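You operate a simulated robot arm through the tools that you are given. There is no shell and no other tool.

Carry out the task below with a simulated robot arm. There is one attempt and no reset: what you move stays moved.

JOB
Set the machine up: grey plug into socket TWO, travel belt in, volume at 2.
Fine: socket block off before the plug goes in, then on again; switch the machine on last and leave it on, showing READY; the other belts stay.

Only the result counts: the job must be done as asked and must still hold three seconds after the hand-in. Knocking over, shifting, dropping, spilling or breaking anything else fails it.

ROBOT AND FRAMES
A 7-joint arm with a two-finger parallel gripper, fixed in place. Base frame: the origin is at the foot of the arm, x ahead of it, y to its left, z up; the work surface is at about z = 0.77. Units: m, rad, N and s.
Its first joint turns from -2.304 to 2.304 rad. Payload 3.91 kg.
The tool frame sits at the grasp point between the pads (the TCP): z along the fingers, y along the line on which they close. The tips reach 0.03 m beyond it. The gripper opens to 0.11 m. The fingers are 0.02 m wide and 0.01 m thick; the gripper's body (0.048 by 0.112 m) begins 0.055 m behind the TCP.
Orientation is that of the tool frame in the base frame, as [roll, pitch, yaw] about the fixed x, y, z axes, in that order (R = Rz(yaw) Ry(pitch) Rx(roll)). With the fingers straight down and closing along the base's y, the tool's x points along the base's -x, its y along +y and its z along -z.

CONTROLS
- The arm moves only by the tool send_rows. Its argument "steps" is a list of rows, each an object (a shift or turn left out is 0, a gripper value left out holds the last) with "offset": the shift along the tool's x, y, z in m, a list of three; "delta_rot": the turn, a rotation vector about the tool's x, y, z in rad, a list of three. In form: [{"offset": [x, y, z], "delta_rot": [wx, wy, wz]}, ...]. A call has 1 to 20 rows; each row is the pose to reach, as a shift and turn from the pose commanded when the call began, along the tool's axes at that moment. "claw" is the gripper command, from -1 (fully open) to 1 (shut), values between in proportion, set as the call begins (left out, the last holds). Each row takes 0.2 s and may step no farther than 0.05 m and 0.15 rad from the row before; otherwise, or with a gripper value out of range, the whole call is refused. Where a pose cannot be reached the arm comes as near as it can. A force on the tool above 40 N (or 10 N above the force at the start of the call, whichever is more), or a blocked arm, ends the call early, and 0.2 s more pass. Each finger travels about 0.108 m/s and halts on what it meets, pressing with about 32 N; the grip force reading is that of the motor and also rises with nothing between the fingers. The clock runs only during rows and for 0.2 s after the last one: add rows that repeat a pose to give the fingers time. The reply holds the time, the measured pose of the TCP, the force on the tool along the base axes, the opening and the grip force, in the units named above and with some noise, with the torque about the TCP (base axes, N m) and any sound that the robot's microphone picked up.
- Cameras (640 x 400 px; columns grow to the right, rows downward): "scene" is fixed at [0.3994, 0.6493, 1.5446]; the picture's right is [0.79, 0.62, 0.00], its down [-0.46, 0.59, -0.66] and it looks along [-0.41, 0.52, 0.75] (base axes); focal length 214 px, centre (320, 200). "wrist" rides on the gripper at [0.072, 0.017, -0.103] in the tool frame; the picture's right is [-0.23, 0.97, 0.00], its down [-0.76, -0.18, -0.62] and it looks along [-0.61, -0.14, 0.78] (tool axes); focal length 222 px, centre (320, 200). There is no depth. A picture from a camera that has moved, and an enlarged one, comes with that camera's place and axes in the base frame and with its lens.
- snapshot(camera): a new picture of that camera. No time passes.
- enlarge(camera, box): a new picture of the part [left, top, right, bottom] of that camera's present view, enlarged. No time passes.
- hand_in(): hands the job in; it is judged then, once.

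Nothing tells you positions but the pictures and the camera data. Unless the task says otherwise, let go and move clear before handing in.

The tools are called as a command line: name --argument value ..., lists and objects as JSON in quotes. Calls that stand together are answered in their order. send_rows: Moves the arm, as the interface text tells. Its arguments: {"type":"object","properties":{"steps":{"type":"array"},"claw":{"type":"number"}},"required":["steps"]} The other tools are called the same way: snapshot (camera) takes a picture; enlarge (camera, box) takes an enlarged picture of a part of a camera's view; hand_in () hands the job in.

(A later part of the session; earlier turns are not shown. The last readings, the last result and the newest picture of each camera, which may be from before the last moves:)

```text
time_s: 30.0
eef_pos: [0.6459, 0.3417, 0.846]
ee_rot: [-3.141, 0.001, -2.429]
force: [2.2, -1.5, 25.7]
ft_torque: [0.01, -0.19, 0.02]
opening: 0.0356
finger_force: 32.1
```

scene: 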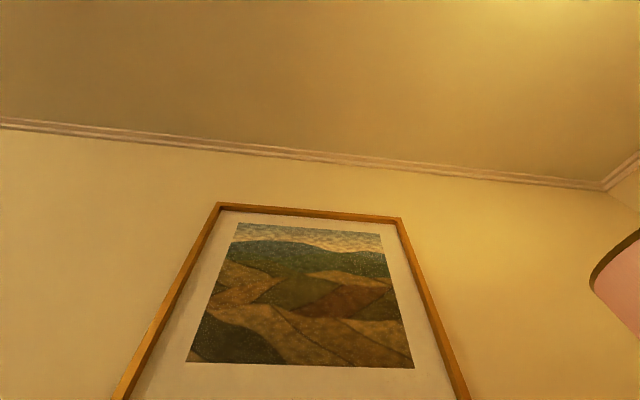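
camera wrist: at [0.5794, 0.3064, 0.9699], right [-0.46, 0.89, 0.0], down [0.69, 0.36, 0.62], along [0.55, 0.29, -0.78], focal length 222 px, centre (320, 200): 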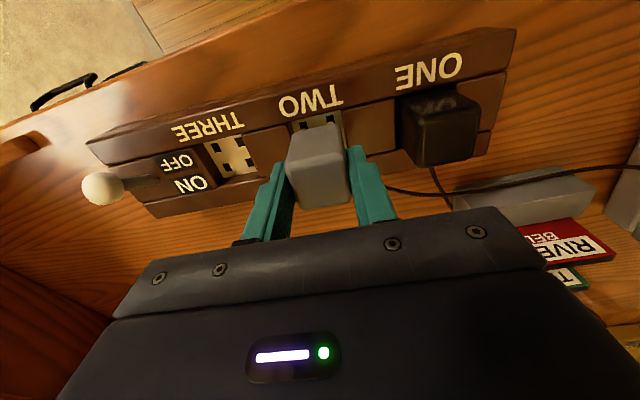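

It's bottomed out at about 26 N, with z matching full seating. I'll relax the push, open partway, rise and check.

send_rows --steps '[{"offset": [0, 0, -0.002]}, {"offset": [0, 0, -0.002]}]'

send_rows --steps '[{"offset": [0, 0, 0]}, {"offset": [0, 0, 0]}, {"offset": [0, 0, -0.03]}, {"offset": [0, 0, -0.07]}, {"offset": [0, 0, -0.1]}, {"offset": [0, 0, -0.1]}]' --claw -0.09

snapshot --camera "wrist"

enlarge --camera "wrist" --box '[230, 40, 450, 160]'

```text
time_s: 30.6
eef_pos: [0.6441, 0.3408, 0.8459]
ee_rot: [3.14, -0.001, -2.429]
force: [-0.8, -0.2, -1.1]
ft_torque: [-0.04, 0.05, 0.0]
opening: 0.0356
finger_force: 32.1
```

```text
time_s: 32.0
eef_pos: [0.6459, 0.3409, 0.9466]
ee_rot: [3.141, -0.001, -2.428]
force: [0.2, 0.1, -0.1]
ft_torque: [0.02, -0.01, 0.0]
opening: 0.0597
finger_force: 0.0
```

```text
taken
camera wrist: at [0.5801, 0.3063, 1.0501], right [-0.46, 0.89, 0.0], down [0.69, 0.36, 0.62], along [0.55, 0.29, -0.78], focal length 222 px, centre (320, 200)
```

wrist: 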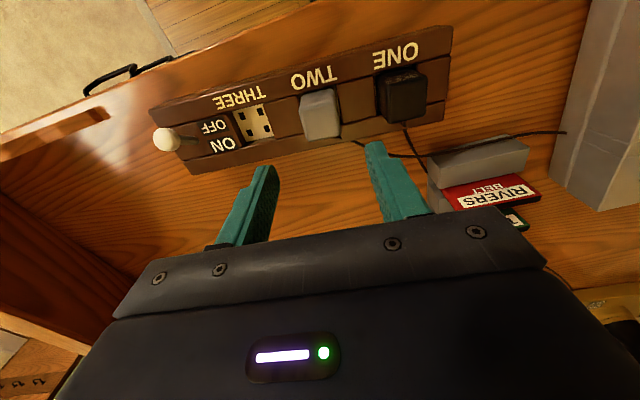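

```text
2.91 times, centred on (340, 100) of wrist
camera zoom: at [0.5801, 0.3063, 1.0501], right [-0.46, 0.89, 0.0], down [0.69, 0.36, 0.62], along [0.55, 0.29, -0.78], focal length 646 px, centre (262, 491)
```

zoom: 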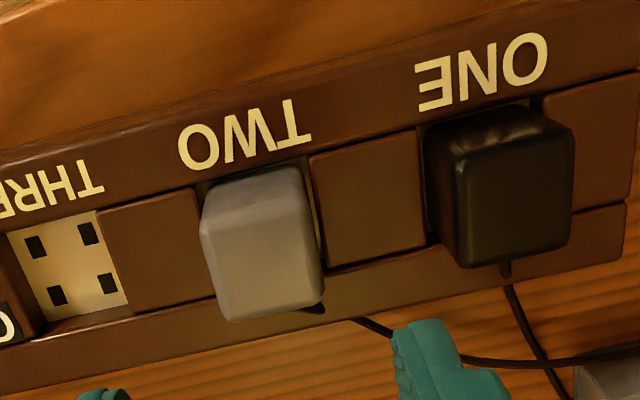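

The grey plug sits in TWO at the same depth as the black one in ONE. Now I'll switch the block back ON by moving to the front side of its lever with closed fingers.

send_rows --steps '[{"offset": [0.017, -0.036, 0]}, {"offset": [0.034, -0.072, 0]}, {"offset": [0.05, -0.108, 0]}, {"offset": [0.067, -0.143, 0]}, {"offset": [0.067, -0.143, 0]}, {"offset": [0.067, -0.143, 0]}]' --claw 1

snapshot --camera "wrist"

```text
time_s: 33.4
eef_pos: [0.6894, 0.1887, 0.9473]
ee_rot: [-3.141, 0.001, -2.429]
force: [-0.6, -0.5, 0.0]
ft_torque: [0.02, 0.01, -0.03]
opening: 0.0
finger_force: 32.0
```

```text
taken
camera wrist: at [0.6217, 0.154, 1.0499], right [-0.46, 0.89, 0.0], down [0.69, 0.36, 0.62], along [0.55, 0.29, -0.78], focal length 222 px, centre (320, 200)
```

wrist: 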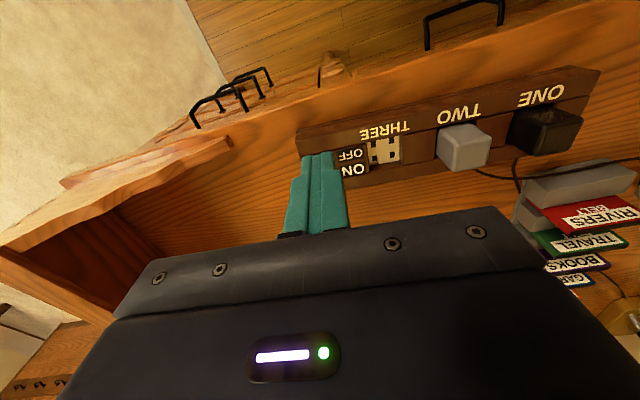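

Aligned in front of the lever. I'm going down and pushing it away toward ON.

send_rows --steps '[{"offset": [0, 0, 0.03]}, {"offset": [0, 0, 0.06]}, {"offset": [0, 0, 0.081]}, {"offset": [-0.01, 0, 0.081]}, {"offset": [-0.02, 0, 0.081]}, {"offset": [-0.03, 0, 0.081]}, {"offset": [-0.04, 0, 0.081]}, {"offset": [-0.048, 0, 0.081]}, {"offset": [-0.055, 0, 0.081]}, {"offset": [-0.061, 0, 0.081]}, {"offset": [-0.061, 0, 0.081]}]'

snapshot --camera "wrist"

```text
time_s: 35.8
eef_pos: [0.7346, 0.2295, 0.865]
ee_rot: [3.141, -0.001, -2.43]
force: [-0.2, -0.7, -0.7]
ft_torque: [0.0, 0.04, 0.02]
opening: 0.0
finger_force: 31.7
heard: click
```

```text
taken
camera wrist: at [0.6679, 0.1944, 0.969], right [-0.46, 0.89, 0.0], down [0.69, 0.36, 0.62], along [0.55, 0.29, -0.78], focal length 222 px, centre (320, 200)
```

wrist: 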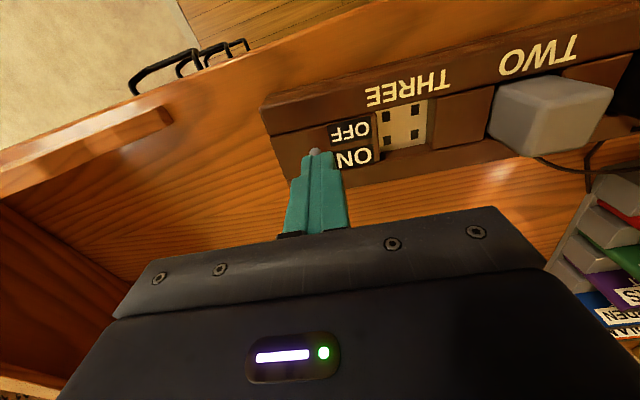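

A click again. I'm backing off and rising to confirm the lever is at ON.

send_rows --steps '[{"offset": [0.02, 0, 0]}, {"offset": [0.035, 0, -0.02]}, {"offset": [0.035, 0, -0.06]}, {"offset": [0.01, 0, -0.09]}, {"offset": [-0.03, 0, -0.09]}, {"offset": [-0.03, 0, -0.09]}]'

snapshot --camera "wrist"

enlarge --camera "wrist" --box '[220, 20, 460, 160]'

```text
time_s: 37.2
eef_pos: [0.7575, 0.2501, 0.9565]
ee_rot: [-3.141, -0.001, -2.429]
force: [0.1, 1.2, 0.6]
ft_torque: [0.01, -0.01, -0.01]
opening: 0.0
finger_force: 31.7
```

```text
taken
camera wrist: at [0.6912, 0.2149, 1.0589], right [-0.46, 0.89, 0.0], down [0.69, 0.36, 0.62], along [0.55, 0.29, -0.78], focal length 222 px, centre (320, 200)
```

wrist: 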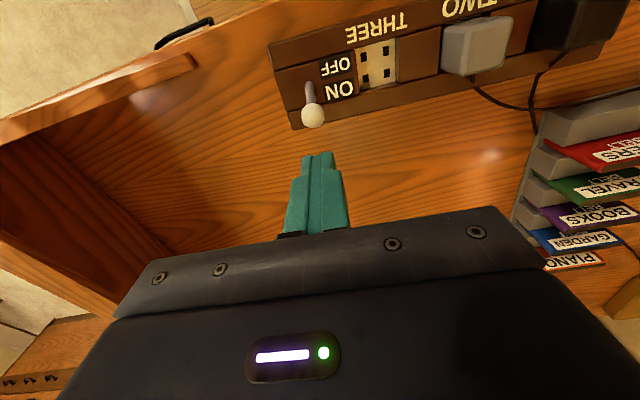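

```text
2.67 times, centred on (340, 90) of wrist
camera zoom: at [0.6912, 0.2149, 1.0589], right [-0.46, 0.89, 0.0], down [0.69, 0.36, 0.62], along [0.55, 0.29, -0.78], focal length 592 px, centre (267, 493)
```

zoom: 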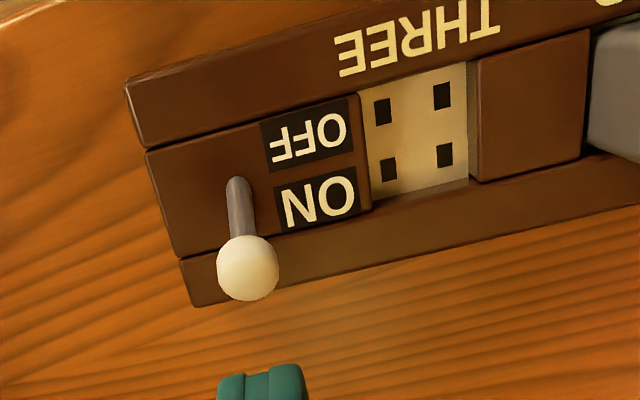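

The block is ON again with the grey plug in TWO. Next I'll look at the belt rack.

send_rows --steps '[{"offset": [-0.016, 0.037, -0.005]}, {"offset": [-0.032, 0.074, -0.01]}, {"offset": [-0.048, 0.111, -0.015]}, {"offset": [-0.064, 0.149, -0.02]}, {"offset": [-0.08, 0.186, -0.025]}, {"offset": [-0.096, 0.223, -0.03]}, {"offset": [-0.112, 0.26, -0.035]}, {"offset": [-0.128, 0.297, -0.04]}, {"offset": [-0.144, 0.334, -0.044]}, {"offset": [-0.144, 0.334, -0.044]}]' --claw -1

snapshot --camera "wrist"

enlarge --camera "wrist" --box '[240, 50, 400, 210]'

```text
time_s: 39.4
eef_pos: [0.6469, 0.5964, 0.9997]
ee_rot: [-3.141, 0.0, -2.429]
force: [0.7, -0.8, 0.7]
ft_torque: [0.03, -0.01, 0.0]
opening: 0.1099
finger_force: 0.1
```

```text
taken
camera wrist: at [0.5805, 0.5612, 1.1027], right [-0.46, 0.89, 0.0], down [0.69, 0.36, 0.62], along [0.55, 0.29, -0.78], focal length 222 px, centre (320, 200)
```

wrist: 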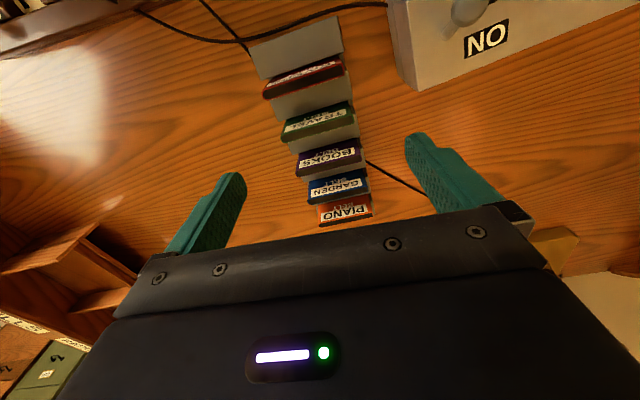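

```text
2.50 times, centred on (320, 130) of wrist
camera zoom: at [0.5805, 0.5612, 1.1027], right [-0.46, 0.89, 0.0], down [0.69, 0.36, 0.62], along [0.55, 0.29, -0.78], focal length 555 px, centre (320, 375)
```

zoom: 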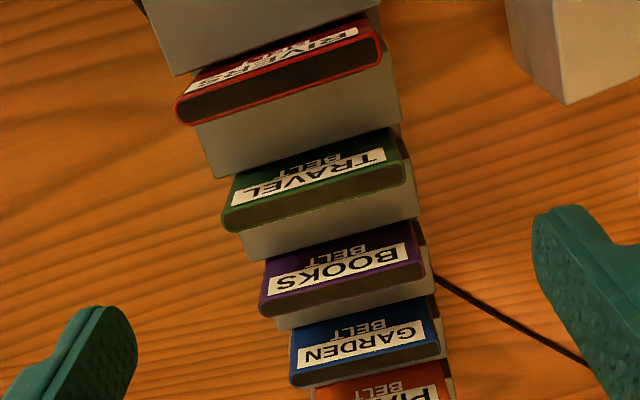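

The belts stand upright in a stepped rack, with TRAVEL (green) second. Before choosing a grip I'll look closely at the machine's BELT slot.

send_rows --steps '[{"offset": [0.018, 0.036, 0.0]}, {"offset": [0.036, 0.072, 0.0]}, {"offset": [0.054, 0.108, 0.01]}, {"offset": [0.072, 0.144, 0.02]}, {"offset": [0.09, 0.18, 0.035]}, {"offset": [0.104, 0.216, 0.048]}, {"offset": [0.104, 0.216, 0.048]}]'

snapshot --camera "wrist"

enlarge --camera "wrist" --box '[240, 90, 400, 210]'

```text
time_s: 41.0
eef_pos: [0.4267, 0.6909, 0.9518]
ee_rot: [-3.141, 0.0, -2.43]
force: [-1.7, 0.0, -0.1]
ft_torque: [0.0, 0.01, 0.01]
opening: 0.1101
finger_force: 0.2
```

```text
taken
camera wrist: at [0.3594, 0.6562, 1.0552], right [-0.46, 0.89, 0.0], down [0.69, 0.36, 0.62], along [0.55, 0.29, -0.78], focal length 222 px, centre (320, 200)
```

wrist: 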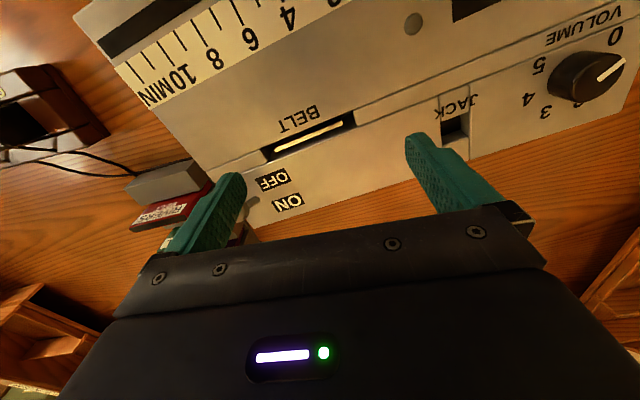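

```text
3.33 times, centred on (320, 150) of wrist
camera zoom: at [0.3594, 0.6562, 1.0552], right [-0.46, 0.89, 0.0], down [0.69, 0.36, 0.62], along [0.55, 0.29, -0.78], focal length 740 px, centre (320, 367)
```

zoom: 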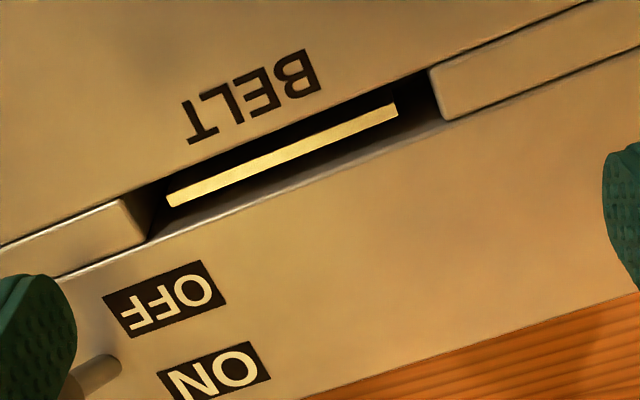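

The slot is about 96×15.5 mm with a gold tongue inside, centred near (0.44, 0.685). The belt is a hollow sleeve that slides down over the tongue. I'll go back to the rack and turn the wrist 90° so the fingers can pinch TRAVEL across its thin side.

send_rows --steps '[{"offset": [-0.01, -0.02, -0.04]}, {"offset": [-0.028, -0.056, -0.05]}, {"offset": [-0.046, -0.092, -0.055]}, {"offset": [-0.064, -0.128, -0.06]}, {"offset": [-0.082, -0.164, -0.06]}, {"offset": [-0.1, -0.2, -0.06]}, {"offset": [-0.104, -0.216, -0.06]}]'

send_rows --steps '[{"delta_rot": [0, 0, 0.142]}, {"delta_rot": [0, 0, 0.284]}, {"delta_rot": [0, 0, 0.426]}, {"delta_rot": [0, 0, 0.568]}, {"delta_rot": [0, 0, 0.71]}, {"delta_rot": [0, 0, 0.852]}, {"delta_rot": [0, 0, 0.994]}, {"delta_rot": [0, 0, 1.136]}, {"delta_rot": [0, 0, 1.278]}, {"delta_rot": [0, 0, 1.42]}, {"delta_rot": [0, 0, 1.559]}, {"delta_rot": [0, 0, 1.559]}, {"delta_rot": [0, 0, 1.559]}]'

snapshot --camera "wrist"

enlarge --camera "wrist" --box '[240, 40, 400, 220]'

```text
time_s: 42.6
eef_pos: [0.6478, 0.5956, 1.0116]
ee_rot: [3.141, 0.0, -2.429]
force: [-0.2, 0.7, -0.1]
ft_torque: [0.0, -0.05, -0.01]
opening: 0.1099
finger_force: 0.1
```

```text
time_s: 45.4
eef_pos: [0.6465, 0.5958, 1.0121]
ee_rot: [-3.141, 0.0, 2.292]
force: [0.3, -0.8, 0.2]
ft_torque: [0.03, -0.04, 0.01]
opening: 0.1099
finger_force: 0.0
```

```text
taken
camera wrist: at [0.6113, 0.6608, 1.1146], right [0.88, 0.47, 0.0], down [0.37, -0.69, 0.62], along [0.3, -0.55, -0.78], focal length 222 px, centre (320, 200)
```

wrist: 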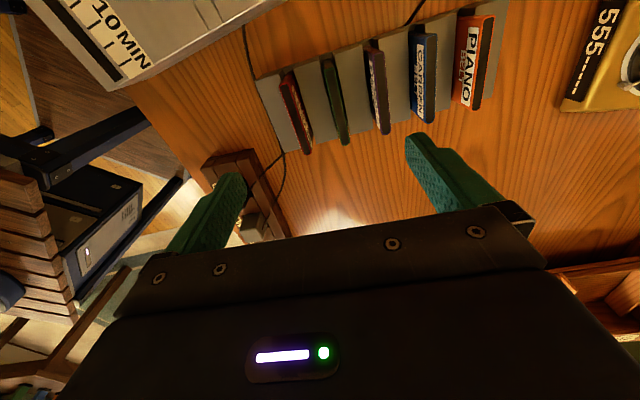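

```text
2.22 times, centred on (320, 130) of wrist
camera zoom: at [0.6113, 0.6608, 1.1146], right [0.88, 0.47, 0.0], down [0.37, -0.69, 0.62], along [0.3, -0.55, -0.78], focal length 494 px, centre (320, 356)
```

zoom: 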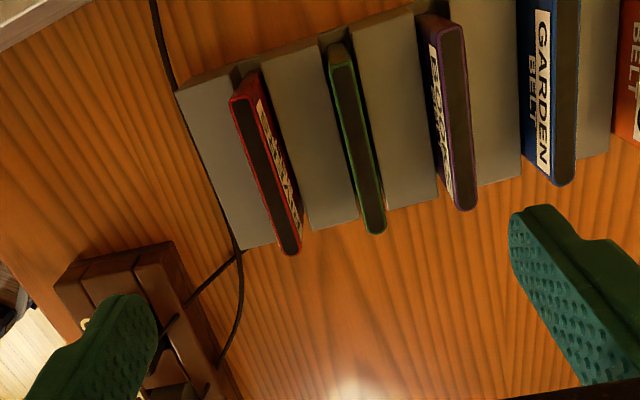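

The belts stand vertically. TRAVEL's top is at about (0.664, 0.604), z≈0.86, spaced about 45 mm from its neighbours. I'll go above it with a narrow opening and check.

send_rows --steps '[{"offset": [-0.003, 0.009, 0.03]}, {"offset": [-0.005, 0.0186, 0.06], "delta_rot": [0, 0, -0.012]}, {"offset": [-0.005, 0.0186, 0.082], "delta_rot": [0, 0, -0.012]}, {"offset": [-0.005, 0.0186, 0.082], "delta_rot": [0, 0, -0.012]}]' --claw 0.273

snapshot --camera "wrist"

enlarge --camera "wrist" --box '[240, 80, 400, 230]'

```text
time_s: 46.4
eef_pos: [0.6636, 0.604, 0.9286]
ee_rot: [3.141, -0.001, 2.306]
force: [-0.3, -0.3, 0.2]
ft_torque: [-0.02, -0.01, -0.01]
opening: 0.0399
finger_force: 0.0
```

```text
taken
camera wrist: at [0.6281, 0.669, 1.0312], right [0.87, 0.49, 0.0], down [0.38, -0.68, 0.62], along [0.3, -0.54, -0.78], focal length 222 px, centre (320, 200)
```

wrist: 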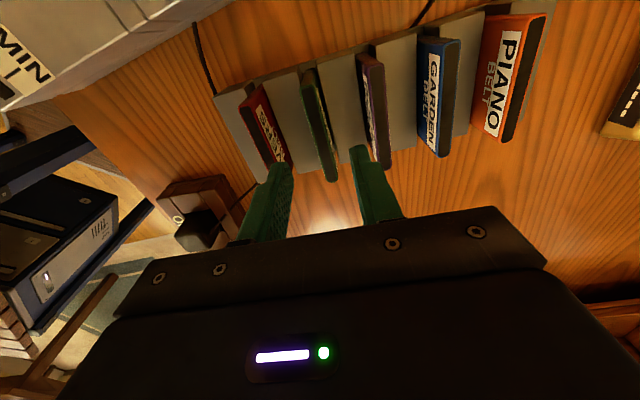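

```text
2.67 times, centred on (320, 155) of wrist
camera zoom: at [0.6281, 0.669, 1.0312], right [0.87, 0.49, 0.0], down [0.38, -0.68, 0.62], along [0.3, -0.54, -0.78], focal length 592 px, centre (320, 320)
```

zoom: 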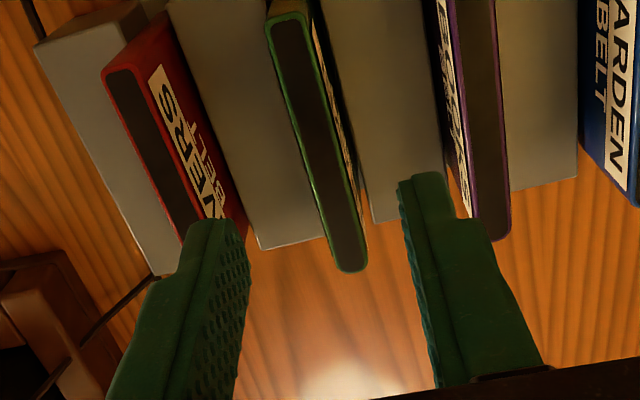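

TRAVEL is centred between the fingers and parallel to the pads. I'm descending and closing on its top 20 mm.

send_rows --steps '[{"offset": [-0.001, 0.001, 0.02]}, {"offset": [-0.001, 0.001, 0.04]}, {"offset": [-0.001, 0.001, 0.0586]}, {"offset": [-0.001, 0.001, 0.0586]}]'

enlarge --camera "wrist" --box '[220, 80, 420, 230]'

```text
time_s: 47.4
eef_pos: [0.6654, 0.6046, 0.8722]
ee_rot: [-3.141, -0.001, 2.306]
force: [0.8, -0.8, -0.4]
ft_torque: [0.0, 0.03, 0.0]
opening: 0.0398
finger_force: 0.0
```

```text
2.67 times, centred on (320, 155) of wrist
camera zoom: at [0.6288, 0.6686, 0.9749], right [0.87, 0.49, 0.0], down [0.38, -0.68, 0.62], along [0.3, -0.54, -0.78], focal length 592 px, centre (320, 320)
```

zoom: 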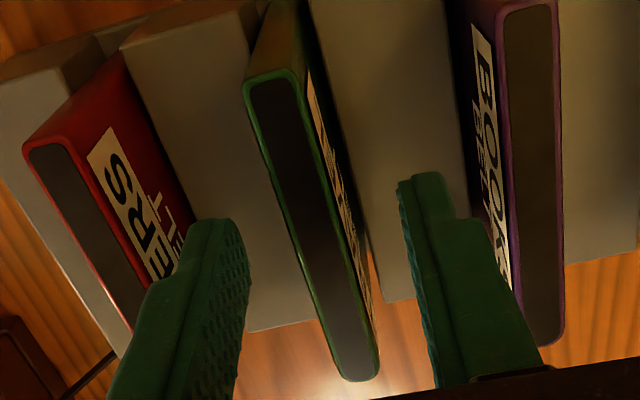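

send_rows --steps '[{"offset": [0, 0, 0]}, {"offset": [0, 0, 0]}, {"offset": [0, 0, 0]}]' --claw 1

enlarge --camera "wrist" --box '[220, 80, 420, 230]'

```text
time_s: 48.2
eef_pos: [0.6669, 0.6035, 0.8729]
ee_rot: [3.141, 0.0, 2.306]
force: [0.3, 0.3, 0.6]
ft_torque: [0.03, -0.01, 0.02]
opening: 0.0109
finger_force: 32.0
```

```text
2.67 times, centred on (320, 155) of wrist
camera zoom: at [0.6289, 0.6686, 0.975], right [0.87, 0.49, 0.0], down [0.38, -0.68, 0.62], along [0.3, -0.54, -0.78], focal length 592 px, centre (320, 320)
```

zoom: 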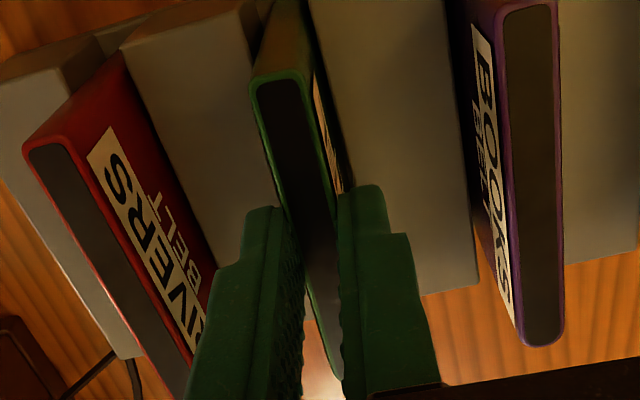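

The belt is gripped (10.9 mm). I'm lifting it straight up out of the rack.

send_rows --steps '[{"offset": [0, 0, -0.015]}, {"offset": [0, 0, -0.03]}, {"offset": [0, 0, -0.05]}, {"offset": [0, 0, -0.075]}, {"offset": [0, 0, -0.1]}, {"offset": [0, 0, -0.13]}, {"offset": [0, 0, -0.13]}]'

snapshot --camera "wrist"

enlarge --camera "wrist" --box '[220, 80, 420, 230]'

```text
time_s: 49.8
eef_pos: [0.6659, 0.6045, 1.0008]
ee_rot: [3.142, 0.001, 2.308]
force: [-0.4, -0.7, -0.6]
ft_torque: [0.01, 0.02, 0.01]
opening: 0.0107
finger_force: 31.9
```

```text
taken
camera wrist: at [0.6293, 0.669, 1.1041], right [0.87, 0.49, 0.0], down [0.38, -0.68, 0.62], along [0.3, -0.54, -0.78], focal length 222 px, centre (320, 200)
```

wrist: 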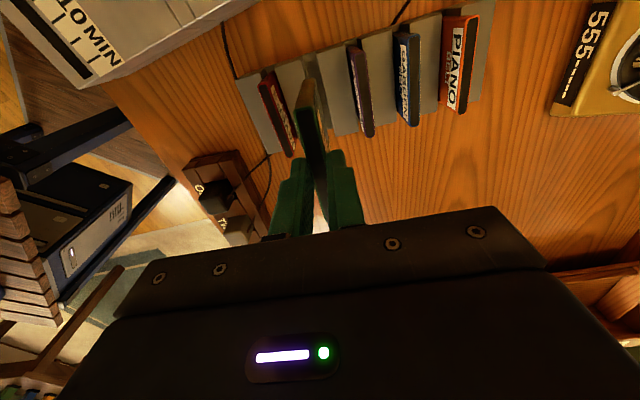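

```text
2.67 times, centred on (320, 155) of wrist
camera zoom: at [0.6293, 0.669, 1.1041], right [0.87, 0.49, 0.0], down [0.38, -0.68, 0.62], along [0.3, -0.54, -0.78], focal length 592 px, centre (320, 320)
```

zoom: 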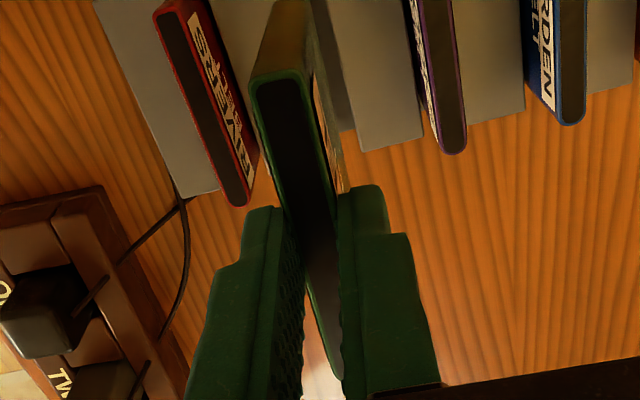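

enlarge --camera "wrist" --box '[250, 50, 370, 150]'

```text
4.00 times, centred on (310, 100) of wrist
camera zoom: at [0.6293, 0.669, 1.1041], right [0.87, 0.49, 0.0], down [0.38, -0.68, 0.62], along [0.3, -0.54, -0.78], focal length 888 px, centre (360, 600)
```

zoom: 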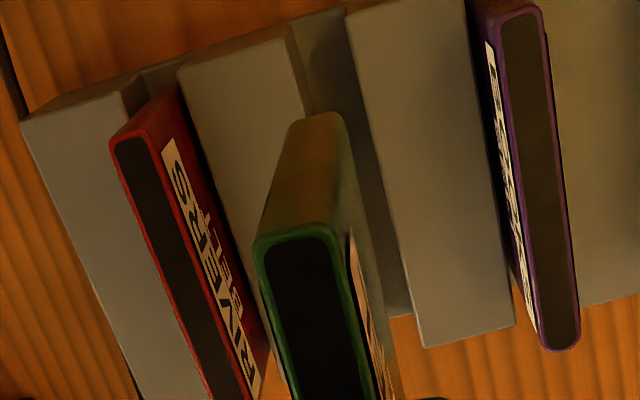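

The TRAVEL belt is free (about 82×80×11 mm). I'm carrying it above the machine's slot and turning to the slot's direction.

send_rows --steps '[{"offset": [0.03, -0.016, -0.03], "delta_rot": [0, 0, -0.02]}, {"offset": [0.065, -0.034, -0.03], "delta_rot": [0, 0, -0.05]}, {"offset": [0.1, -0.053, -0.03], "delta_rot": [0, 0, -0.08]}, {"offset": [0.138, -0.073, -0.03], "delta_rot": [0, 0, -0.11]}, {"offset": [0.175, -0.093, -0.03], "delta_rot": [0, 0, -0.147]}, {"offset": [0.211, -0.112, -0.03], "delta_rot": [0, 0, -0.147]}, {"offset": [0.211, -0.112, -0.03], "delta_rot": [0, 0, -0.147]}, {"offset": [0.211, -0.112, -0.03], "delta_rot": [0, 0, -0.147]}]'

snapshot --camera "wrist"

enlarge --camera "wrist" --box '[220, 40, 420, 190]'

```text
time_s: 51.6
eef_pos: [0.4417, 0.6852, 1.0323]
ee_rot: [3.141, 0.001, 2.453]
force: [0.0, -0.2, 0.0]
ft_torque: [0.01, 0.03, 0.0]
opening: 0.0107
finger_force: 32.0
```

```text
taken
camera wrist: at [0.3958, 0.7443, 1.1341], right [0.79, 0.61, 0.0], down [0.48, -0.62, 0.62], along [0.38, -0.49, -0.78], focal length 222 px, centre (320, 200)
```

wrist: 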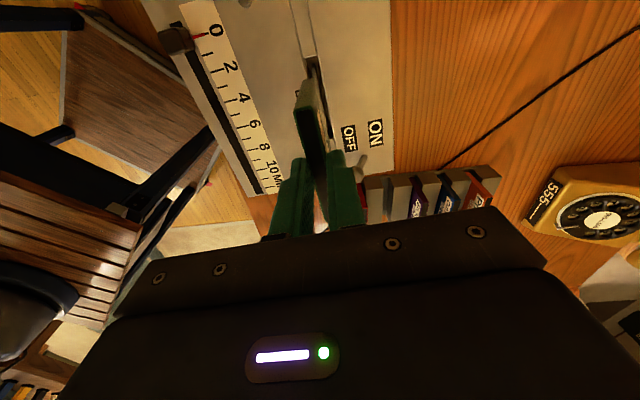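

```text
2.67 times, centred on (320, 115) of wrist
camera zoom: at [0.3958, 0.7443, 1.1341], right [0.79, 0.61, 0.0], down [0.48, -0.62, 0.62], along [0.38, -0.49, -0.78], focal length 592 px, centre (320, 427)
```

zoom: 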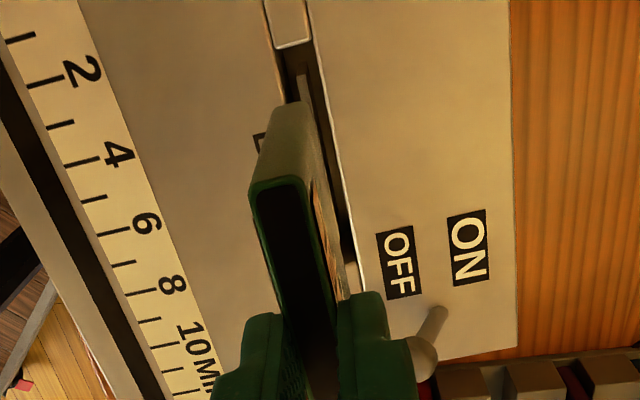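

The slot geometry from both views agrees (centre about (0.4415, 0.685), axis 140.8°, top z≈0.855). I'm lowering the belt to just above the slot and checking alignment.

send_rows --steps '[{"offset": [0, 0, 0.03], "delta_rot": [0, 0, -0.004]}, {"offset": [0, 0, 0.06], "delta_rot": [0, 0, -0.004]}, {"offset": [0, 0, 0.073], "delta_rot": [0, 0, -0.004]}, {"offset": [0, 0, 0.073], "delta_rot": [0, 0, -0.004]}, {"offset": [0, 0, 0.073], "delta_rot": [0, 0, -0.004]}]'

snapshot --camera "wrist"

enlarge --camera "wrist" --box '[250, 10, 390, 130]'

```text
time_s: 52.8
eef_pos: [0.4434, 0.6848, 0.9581]
ee_rot: [3.141, 0.0, 2.457]
force: [0.5, 0.9, -0.5]
ft_torque: [0.03, 0.04, -0.02]
opening: 0.0107
finger_force: 32.2
```

```text
taken
camera wrist: at [0.3962, 0.7436, 1.0617], right [0.79, 0.61, 0.0], down [0.48, -0.62, 0.62], along [0.38, -0.49, -0.78], focal length 222 px, centre (320, 200)
```

wrist: 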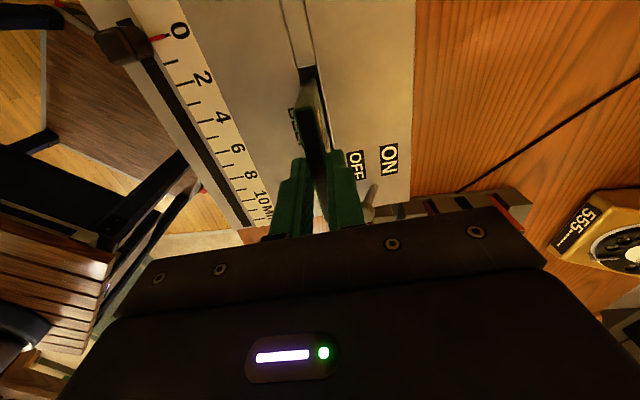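

```text
3.33 times, centred on (320, 70) of wrist
camera zoom: at [0.3962, 0.7436, 1.0617], right [0.79, 0.61, 0.0], down [0.48, -0.62, 0.62], along [0.38, -0.49, -0.78], focal length 740 px, centre (320, 633)
```

zoom: 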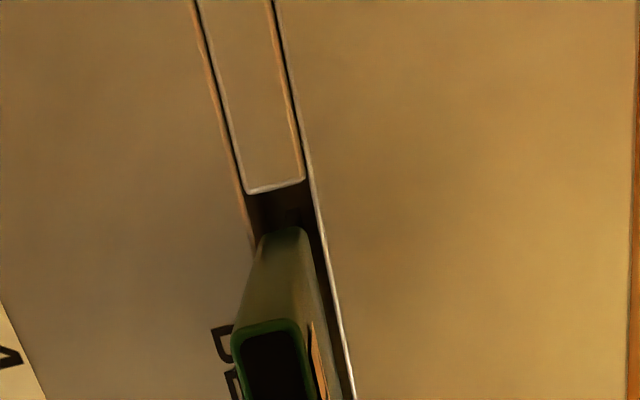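

The belt's lower edge lies over the slot with clearance on all sides. I'm lowering it in carefully.

send_rows --steps '[{"offset": [0, 0, 0.005]}, {"offset": [0, 0, 0.009]}, {"offset": [0, 0, 0.012]}, {"offset": [0, 0, 0.015]}, {"offset": [0, 0, 0.018]}, {"offset": [0, 0, 0.021]}, {"offset": [0, 0, 0.021]}]'

enlarge --camera "wrist" --box '[250, 10, 390, 150]'

```text
time_s: 54.4
eef_pos: [0.4404, 0.6849, 0.9371]
ee_rot: [3.14, 0.0, 2.458]
force: [-6.9, 6.7, 21.7]
ft_torque: [-0.09, -0.19, 0.05]
opening: 0.0109
finger_force: 32.1
```

```text
2.86 times, centred on (320, 80) of wrist
camera zoom: at [0.3947, 0.7439, 1.041], right [0.79, 0.61, 0.0], down [0.48, -0.62, 0.62], along [0.38, -0.49, -0.78], focal length 635 px, centre (320, 543)
```

zoom: 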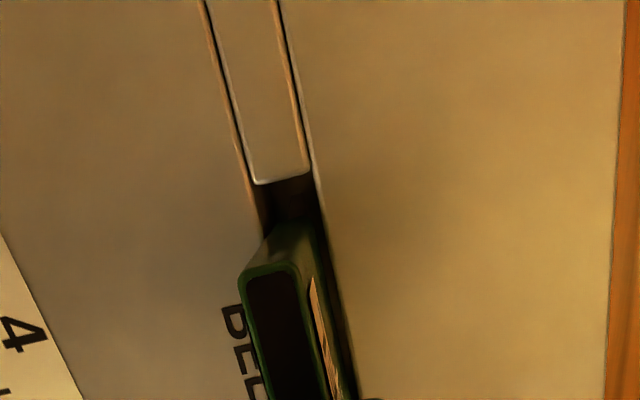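

Something resists with about 20 N upward and a push along the slot. I'll look closely before going on.

enlarge --camera "wrist" --box '[285, 40, 345, 110]'

snapshot --camera "wrist"

```text
5.71 times, centred on (315, 75) of wrist
camera zoom: at [0.3947, 0.7439, 1.041], right [0.79, 0.61, 0.0], down [0.48, -0.62, 0.62], along [0.38, -0.49, -0.78], focal length 1269 px, centre (349, 914)
```

zoom: 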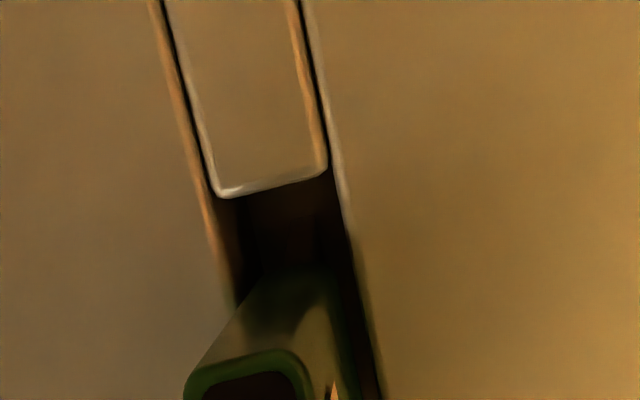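

```text
taken
camera wrist: at [0.3947, 0.7439, 1.041], right [0.79, 0.61, 0.0], down [0.48, -0.62, 0.62], along [0.38, -0.49, -0.78], focal length 222 px, centre (320, 200)
```

wrist: 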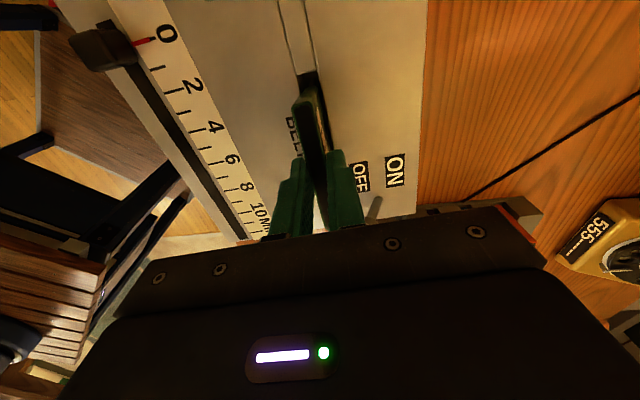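

The belt seems to have slid about 3 mm toward the +u end in the pads, guided by the tongue. I'll unload slightly and re-measure.

send_rows --steps '[{"offset": [0, 0, -0.004]}, {"offset": [0, 0, -0.008]}, {"offset": [0, 0, -0.012]}, {"offset": [0, 0, -0.012]}]'

enlarge --camera "wrist" --box '[270, 30, 350, 110]'

enlarge --camera "wrist" --box '[250, 60, 390, 240]'

```text
time_s: 55.4
eef_pos: [0.4422, 0.6844, 0.9498]
ee_rot: [3.141, -0.001, 2.458]
force: [0.7, 0.1, -0.9]
ft_torque: [0.01, 0.01, 0.01]
opening: 0.0109
finger_force: 32.3
```

```text
5.00 times, centred on (310, 70) of wrist
camera zoom: at [0.3949, 0.7439, 1.0526], right [0.79, 0.61, 0.0], down [0.48, -0.62, 0.62], along [0.38, -0.49, -0.78], focal length 1111 px, centre (370, 850)
```

zoom: 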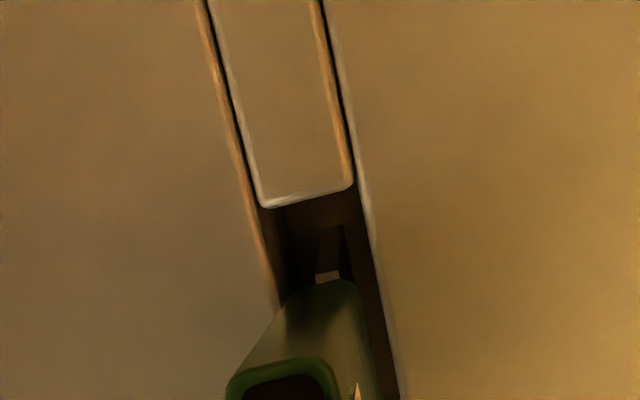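

```text
2.22 times, centred on (320, 150) of wrist
camera zoom: at [0.3949, 0.7439, 1.0526], right [0.79, 0.61, 0.0], down [0.48, -0.62, 0.62], along [0.38, -0.49, -0.78], focal length 494 px, centre (320, 311)
```

zoom: 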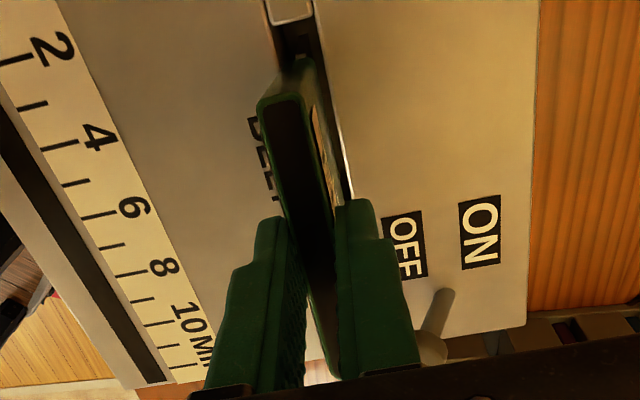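

The belt got tilted a few degrees because its far (-u) end touched something first, probably the tongue. I'll raise it and shift along the slot so the camera can see the bare slot and tongue for precise alignment.

send_rows --steps '[{"offset": [0, 0, -0.025]}, {"offset": [0, 0, -0.05]}, {"offset": [-0.03, 0, -0.05]}, {"offset": [-0.06, 0, -0.05]}, {"offset": [-0.09, 0, -0.05]}, {"offset": [-0.09, 0, -0.05]}, {"offset": [-0.09, 0, -0.05]}]'

snapshot --camera "wrist"

enlarge --camera "wrist" --box '[250, 10, 390, 150]'

```text
time_s: 57.0
eef_pos: [0.512, 0.6276, 0.9978]
ee_rot: [3.141, 0.001, 2.457]
force: [0.4, 1.0, -1.0]
ft_torque: [0.0, -0.04, -0.02]
opening: 0.0108
finger_force: 31.4
```

```text
taken
camera wrist: at [0.4656, 0.6862, 1.1012], right [0.79, 0.61, 0.0], down [0.48, -0.62, 0.62], along [0.38, -0.49, -0.78], focal length 222 px, centre (320, 200)
```

wrist: 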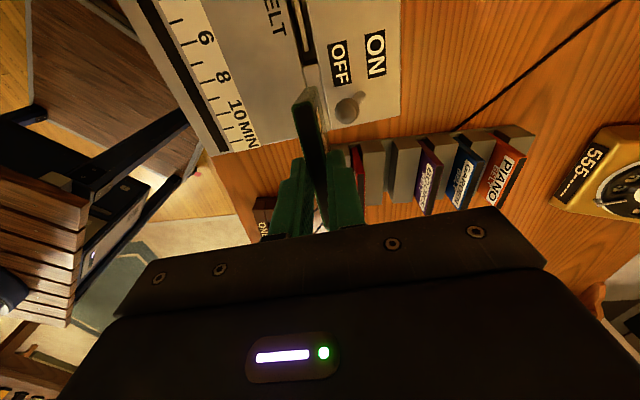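

```text
2.86 times, centred on (320, 80) of wrist
camera zoom: at [0.4656, 0.6862, 1.1012], right [0.79, 0.61, 0.0], down [0.48, -0.62, 0.62], along [0.38, -0.49, -0.78], focal length 635 px, centre (320, 543)
```

zoom: 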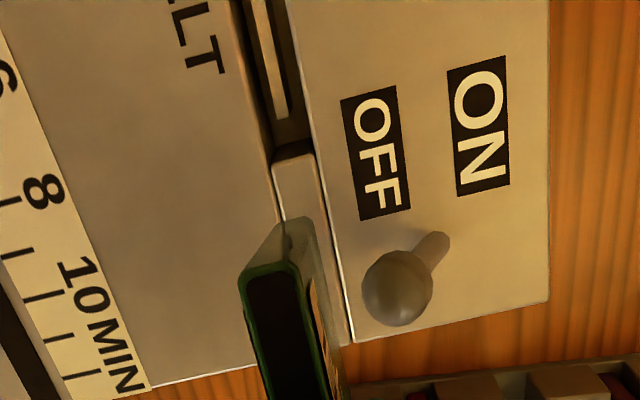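

enlarge --camera "wrist" --box '[285, 20, 345, 80]'

enlarge --camera "wrist" --box '[285, 75, 345, 145]'

```text
6.67 times, centred on (315, 50) of wrist
camera zoom: at [0.4656, 0.6862, 1.1012], right [0.79, 0.61, 0.0], down [0.48, -0.62, 0.62], along [0.38, -0.49, -0.78], focal length 1481 px, centre (353, 1200)
```

zoom: 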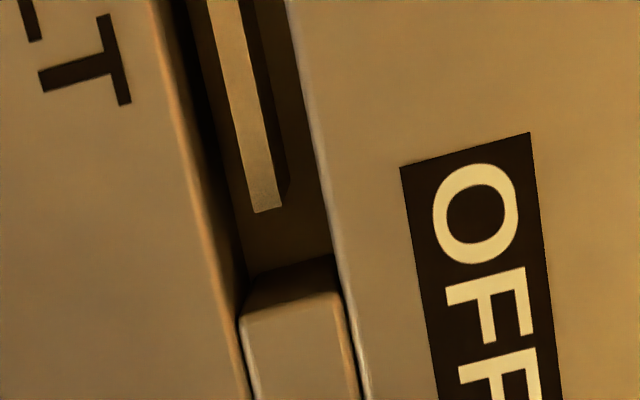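

```text
5.71 times, centred on (315, 110) of wrist
camera zoom: at [0.4656, 0.6862, 1.1012], right [0.79, 0.61, 0.0], down [0.48, -0.62, 0.62], along [0.38, -0.49, -0.78], focal length 1269 px, centre (349, 714)
```

zoom: 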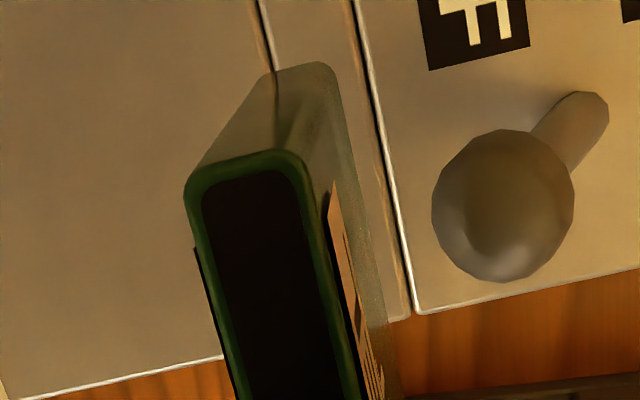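

enlarge --camera "wrist" --box '[280, 90, 360, 240]'

```text
2.67 times, centred on (320, 165) of wrist
camera zoom: at [0.4656, 0.6862, 1.1012], right [0.79, 0.61, 0.0], down [0.48, -0.62, 0.62], along [0.38, -0.49, -0.78], focal length 592 px, centre (320, 293)
```

zoom: 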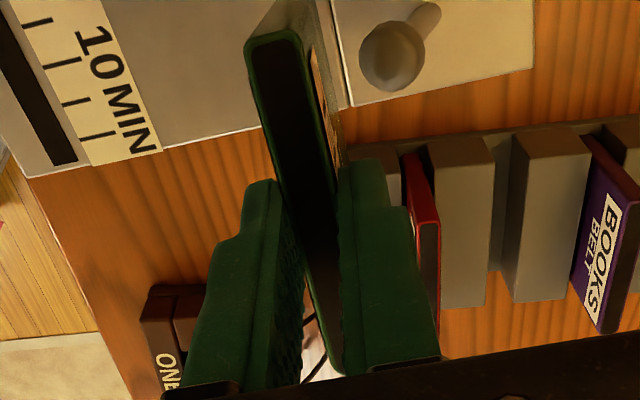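

The belt is tilted about 6° in the pads and slightly yawed, and the grip is shallow. I'll stand it on the flat plate of the machine next to the slot to level it, then re-grip deeper without letting it free.

send_rows --steps '[{"offset": [0.03, -0.012, 0]}, {"offset": [0.06, -0.024, 0]}, {"offset": [0.088, -0.035, 0]}, {"offset": [0.088, -0.035, 0.02]}, {"offset": [0.088, -0.035, 0.038]}, {"offset": [0.088, -0.035, 0.038]}, {"offset": [0.088, -0.035, 0.038]}]'

snapshot --camera "wrist"

enlarge --camera "wrist" --box '[250, 10, 390, 150]'

```text
time_s: 58.6
eef_pos: [0.4217, 0.6569, 0.9623]
ee_rot: [-3.14, 0.0, 2.458]
force: [0.6, 0.4, -0.3]
ft_torque: [-0.01, 0.01, 0.0]
opening: 0.011
finger_force: 32.2
```

```text
taken
camera wrist: at [0.3755, 0.7151, 1.0655], right [0.79, 0.61, 0.0], down [0.48, -0.62, 0.62], along [0.38, -0.49, -0.78], focal length 222 px, centre (320, 200)
```

wrist: 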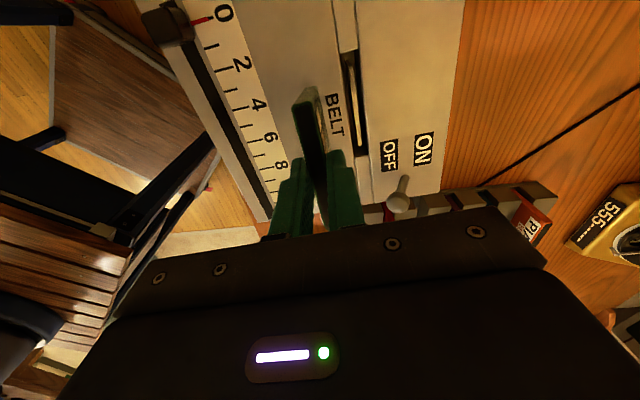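

```text
2.86 times, centred on (320, 80) of wrist
camera zoom: at [0.3755, 0.7151, 1.0655], right [0.79, 0.61, 0.0], down [0.48, -0.62, 0.62], along [0.38, -0.49, -0.78], focal length 635 px, centre (320, 543)
```

zoom: 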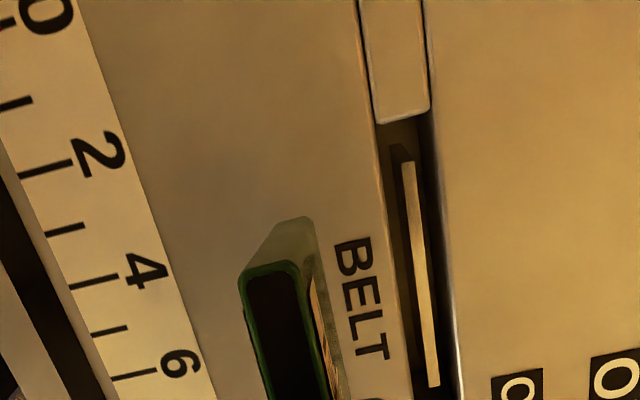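

This view shows the whole slot and tongue, which is ideal for measuring. I'll zoom in.

enlarge --camera "wrist" --box '[325, 40, 375, 110]'

enlarge --camera "wrist" --box '[330, 110, 390, 180]'

enlarge --camera "wrist" --box '[280, 70, 360, 170]'

```text
5.71 times, centred on (350, 75) of wrist
camera zoom: at [0.3755, 0.7151, 1.0655], right [0.79, 0.61, 0.0], down [0.48, -0.62, 0.62], along [0.38, -0.49, -0.78], focal length 1269 px, centre (149, 914)
```

zoom: 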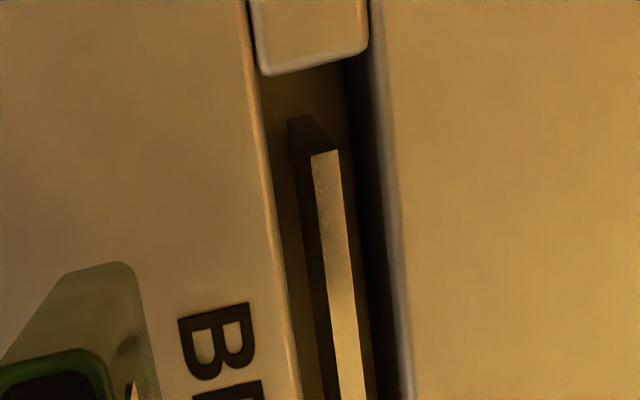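

```text
5.71 times, centred on (360, 145) of wrist
camera zoom: at [0.3755, 0.7151, 1.0655], right [0.79, 0.61, 0.0], down [0.48, -0.62, 0.62], along [0.38, -0.49, -0.78], focal length 1269 px, centre (91, 514)
```

zoom: 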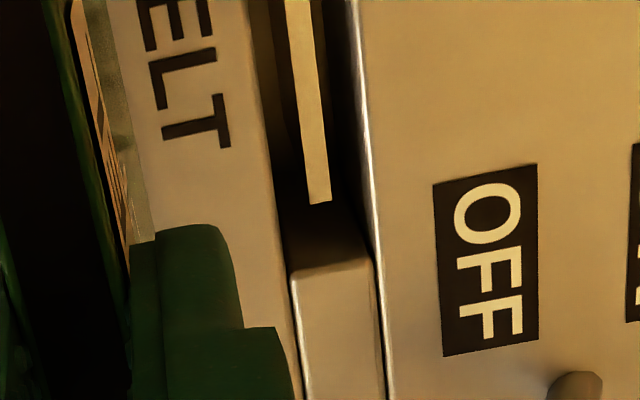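

```text
4.00 times, centred on (320, 120) of wrist
camera zoom: at [0.3755, 0.7151, 1.0655], right [0.79, 0.61, 0.0], down [0.48, -0.62, 0.62], along [0.38, -0.49, -0.78], focal length 888 px, centre (320, 520)
```

zoom: 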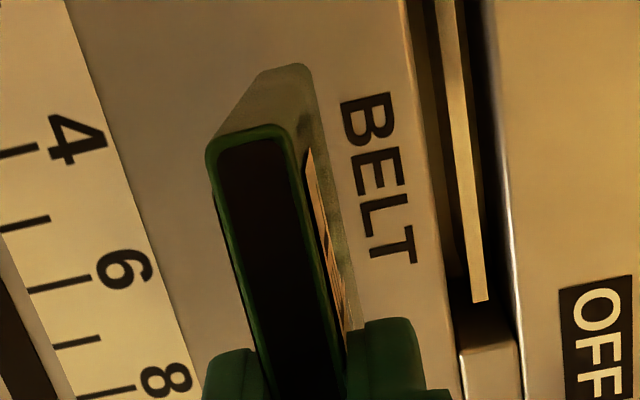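

The tongue and slot centre lie at tool offset x≈+0.0015, y≈+0.0348 from here, with about 0.5° yaw. Now I'm pressing the belt's foot gently on the plate to level it.

send_rows --steps '[{"offset": [0, 0, 0.003]}, {"offset": [0, 0, 0.005]}, {"offset": [0, 0, 0.007]}, {"offset": [0, 0, 0.009]}, {"offset": [0, 0, 0.009]}]'

enlarge --camera "wrist" --box '[280, 70, 360, 240]'

```text
time_s: 59.8
eef_pos: [0.4226, 0.6555, 0.9513]
ee_rot: [-3.141, 0.0, 2.457]
force: [0.4, -0.9, -0.2]
ft_torque: [-0.01, -0.04, 0.01]
opening: 0.011
finger_force: 32.2
```

```text
2.35 times, centred on (320, 155) of wrist
camera zoom: at [0.3754, 0.7155, 1.0553], right [0.79, 0.61, 0.0], down [0.48, -0.62, 0.62], along [0.38, -0.49, -0.78], focal length 523 px, centre (320, 306)
```

zoom: 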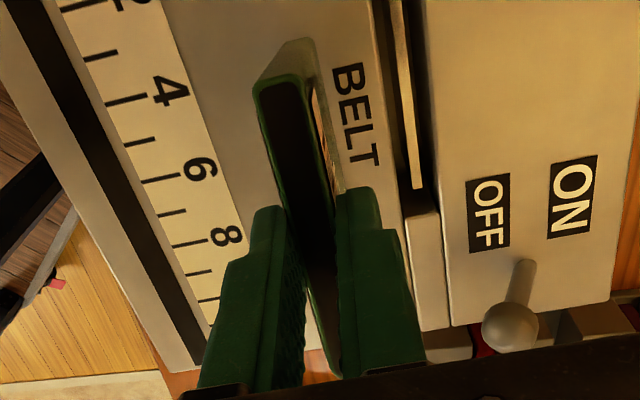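

No contact yet, so I'm continuing slowly.

send_rows --steps '[{"offset": [0, 0, 0.002]}, {"offset": [0, 0, 0.004]}, {"offset": [0, 0, 0.006]}, {"offset": [0, 0, 0.006]}]'

```text
time_s: 60.8
eef_pos: [0.4209, 0.6579, 0.9469]
ee_rot: [3.139, 0.0, 2.457]
force: [-0.3, -1.5, 9.3]
ft_torque: [0.09, 0.27, 0.02]
opening: 0.0108
finger_force: 32.4
```

Contact is at the low (+u) corner as expected. I'm pressing further to level it.

send_rows --steps '[{"offset": [0, 0, 0.0015]}, {"offset": [0, 0, 0.003]}, {"offset": [0, 0, 0.003]}]'

enlarge --camera "wrist" --box '[280, 70, 360, 240]'

```text
time_s: 61.6
eef_pos: [0.4215, 0.657, 0.9449]
ee_rot: [3.139, 0.001, 2.458]
force: [5.9, -3.5, 23.5]
ft_torque: [0.25, 0.24, -0.04]
opening: 0.0111
finger_force: 32.2
```

```text
2.35 times, centred on (320, 155) of wrist
camera zoom: at [0.3756, 0.715, 1.0475], right [0.79, 0.61, 0.0], down [0.48, -0.62, 0.62], along [0.38, -0.49, -0.78], focal length 523 px, centre (320, 306)
```

zoom: 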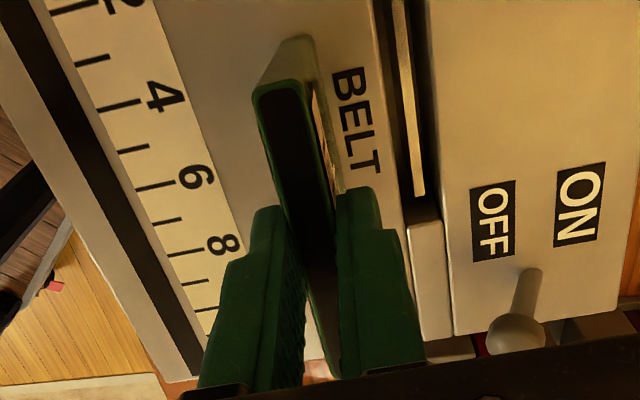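

send_rows --steps '[{"offset": [0, 0, 0.0015]}, {"offset": [0, 0, 0.003]}, {"offset": [0, 0, 0.003]}]'

enlarge --camera "wrist" --box '[280, 70, 360, 240]'

```text
time_s: 62.4
eef_pos: [0.4217, 0.6579, 0.9404]
ee_rot: [3.141, 0.0, 2.457]
force: [4.6, -3.8, 22.0]
ft_torque: [0.2, 0.25, -0.05]
opening: 0.0105
finger_force: 31.5
```

```text
2.35 times, centred on (320, 155) of wrist
camera zoom: at [0.3751, 0.7155, 1.0443], right [0.79, 0.61, 0.0], down [0.48, -0.62, 0.62], along [0.38, -0.49, -0.78], focal length 523 px, centre (320, 306)
```

zoom: 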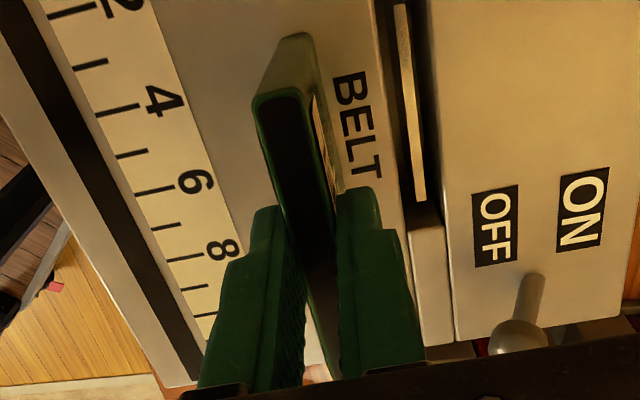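

It's leveling by sliding steadily in the pads, so I'm continuing.

send_rows --steps '[{"offset": [0, 0, 0.0015]}, {"offset": [0, 0, 0.003]}, {"offset": [0, 0, 0.003]}]'

enlarge --camera "wrist" --box '[280, 70, 360, 240]'

```text
time_s: 63.2
eef_pos: [0.4208, 0.6568, 0.9373]
ee_rot: [-3.141, 0.0, 2.459]
force: [5.4, -4.1, 22.0]
ft_torque: [0.27, 0.24, -0.07]
opening: 0.011
finger_force: 32.4
```

```text
2.35 times, centred on (320, 155) of wrist
camera zoom: at [0.3749, 0.7152, 1.0411], right [0.79, 0.61, 0.0], down [0.48, -0.62, 0.62], along [0.38, -0.49, -0.78], focal length 523 px, centre (320, 306)
```

zoom: 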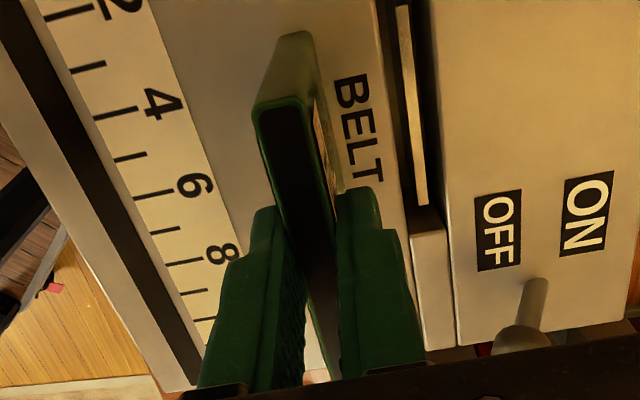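

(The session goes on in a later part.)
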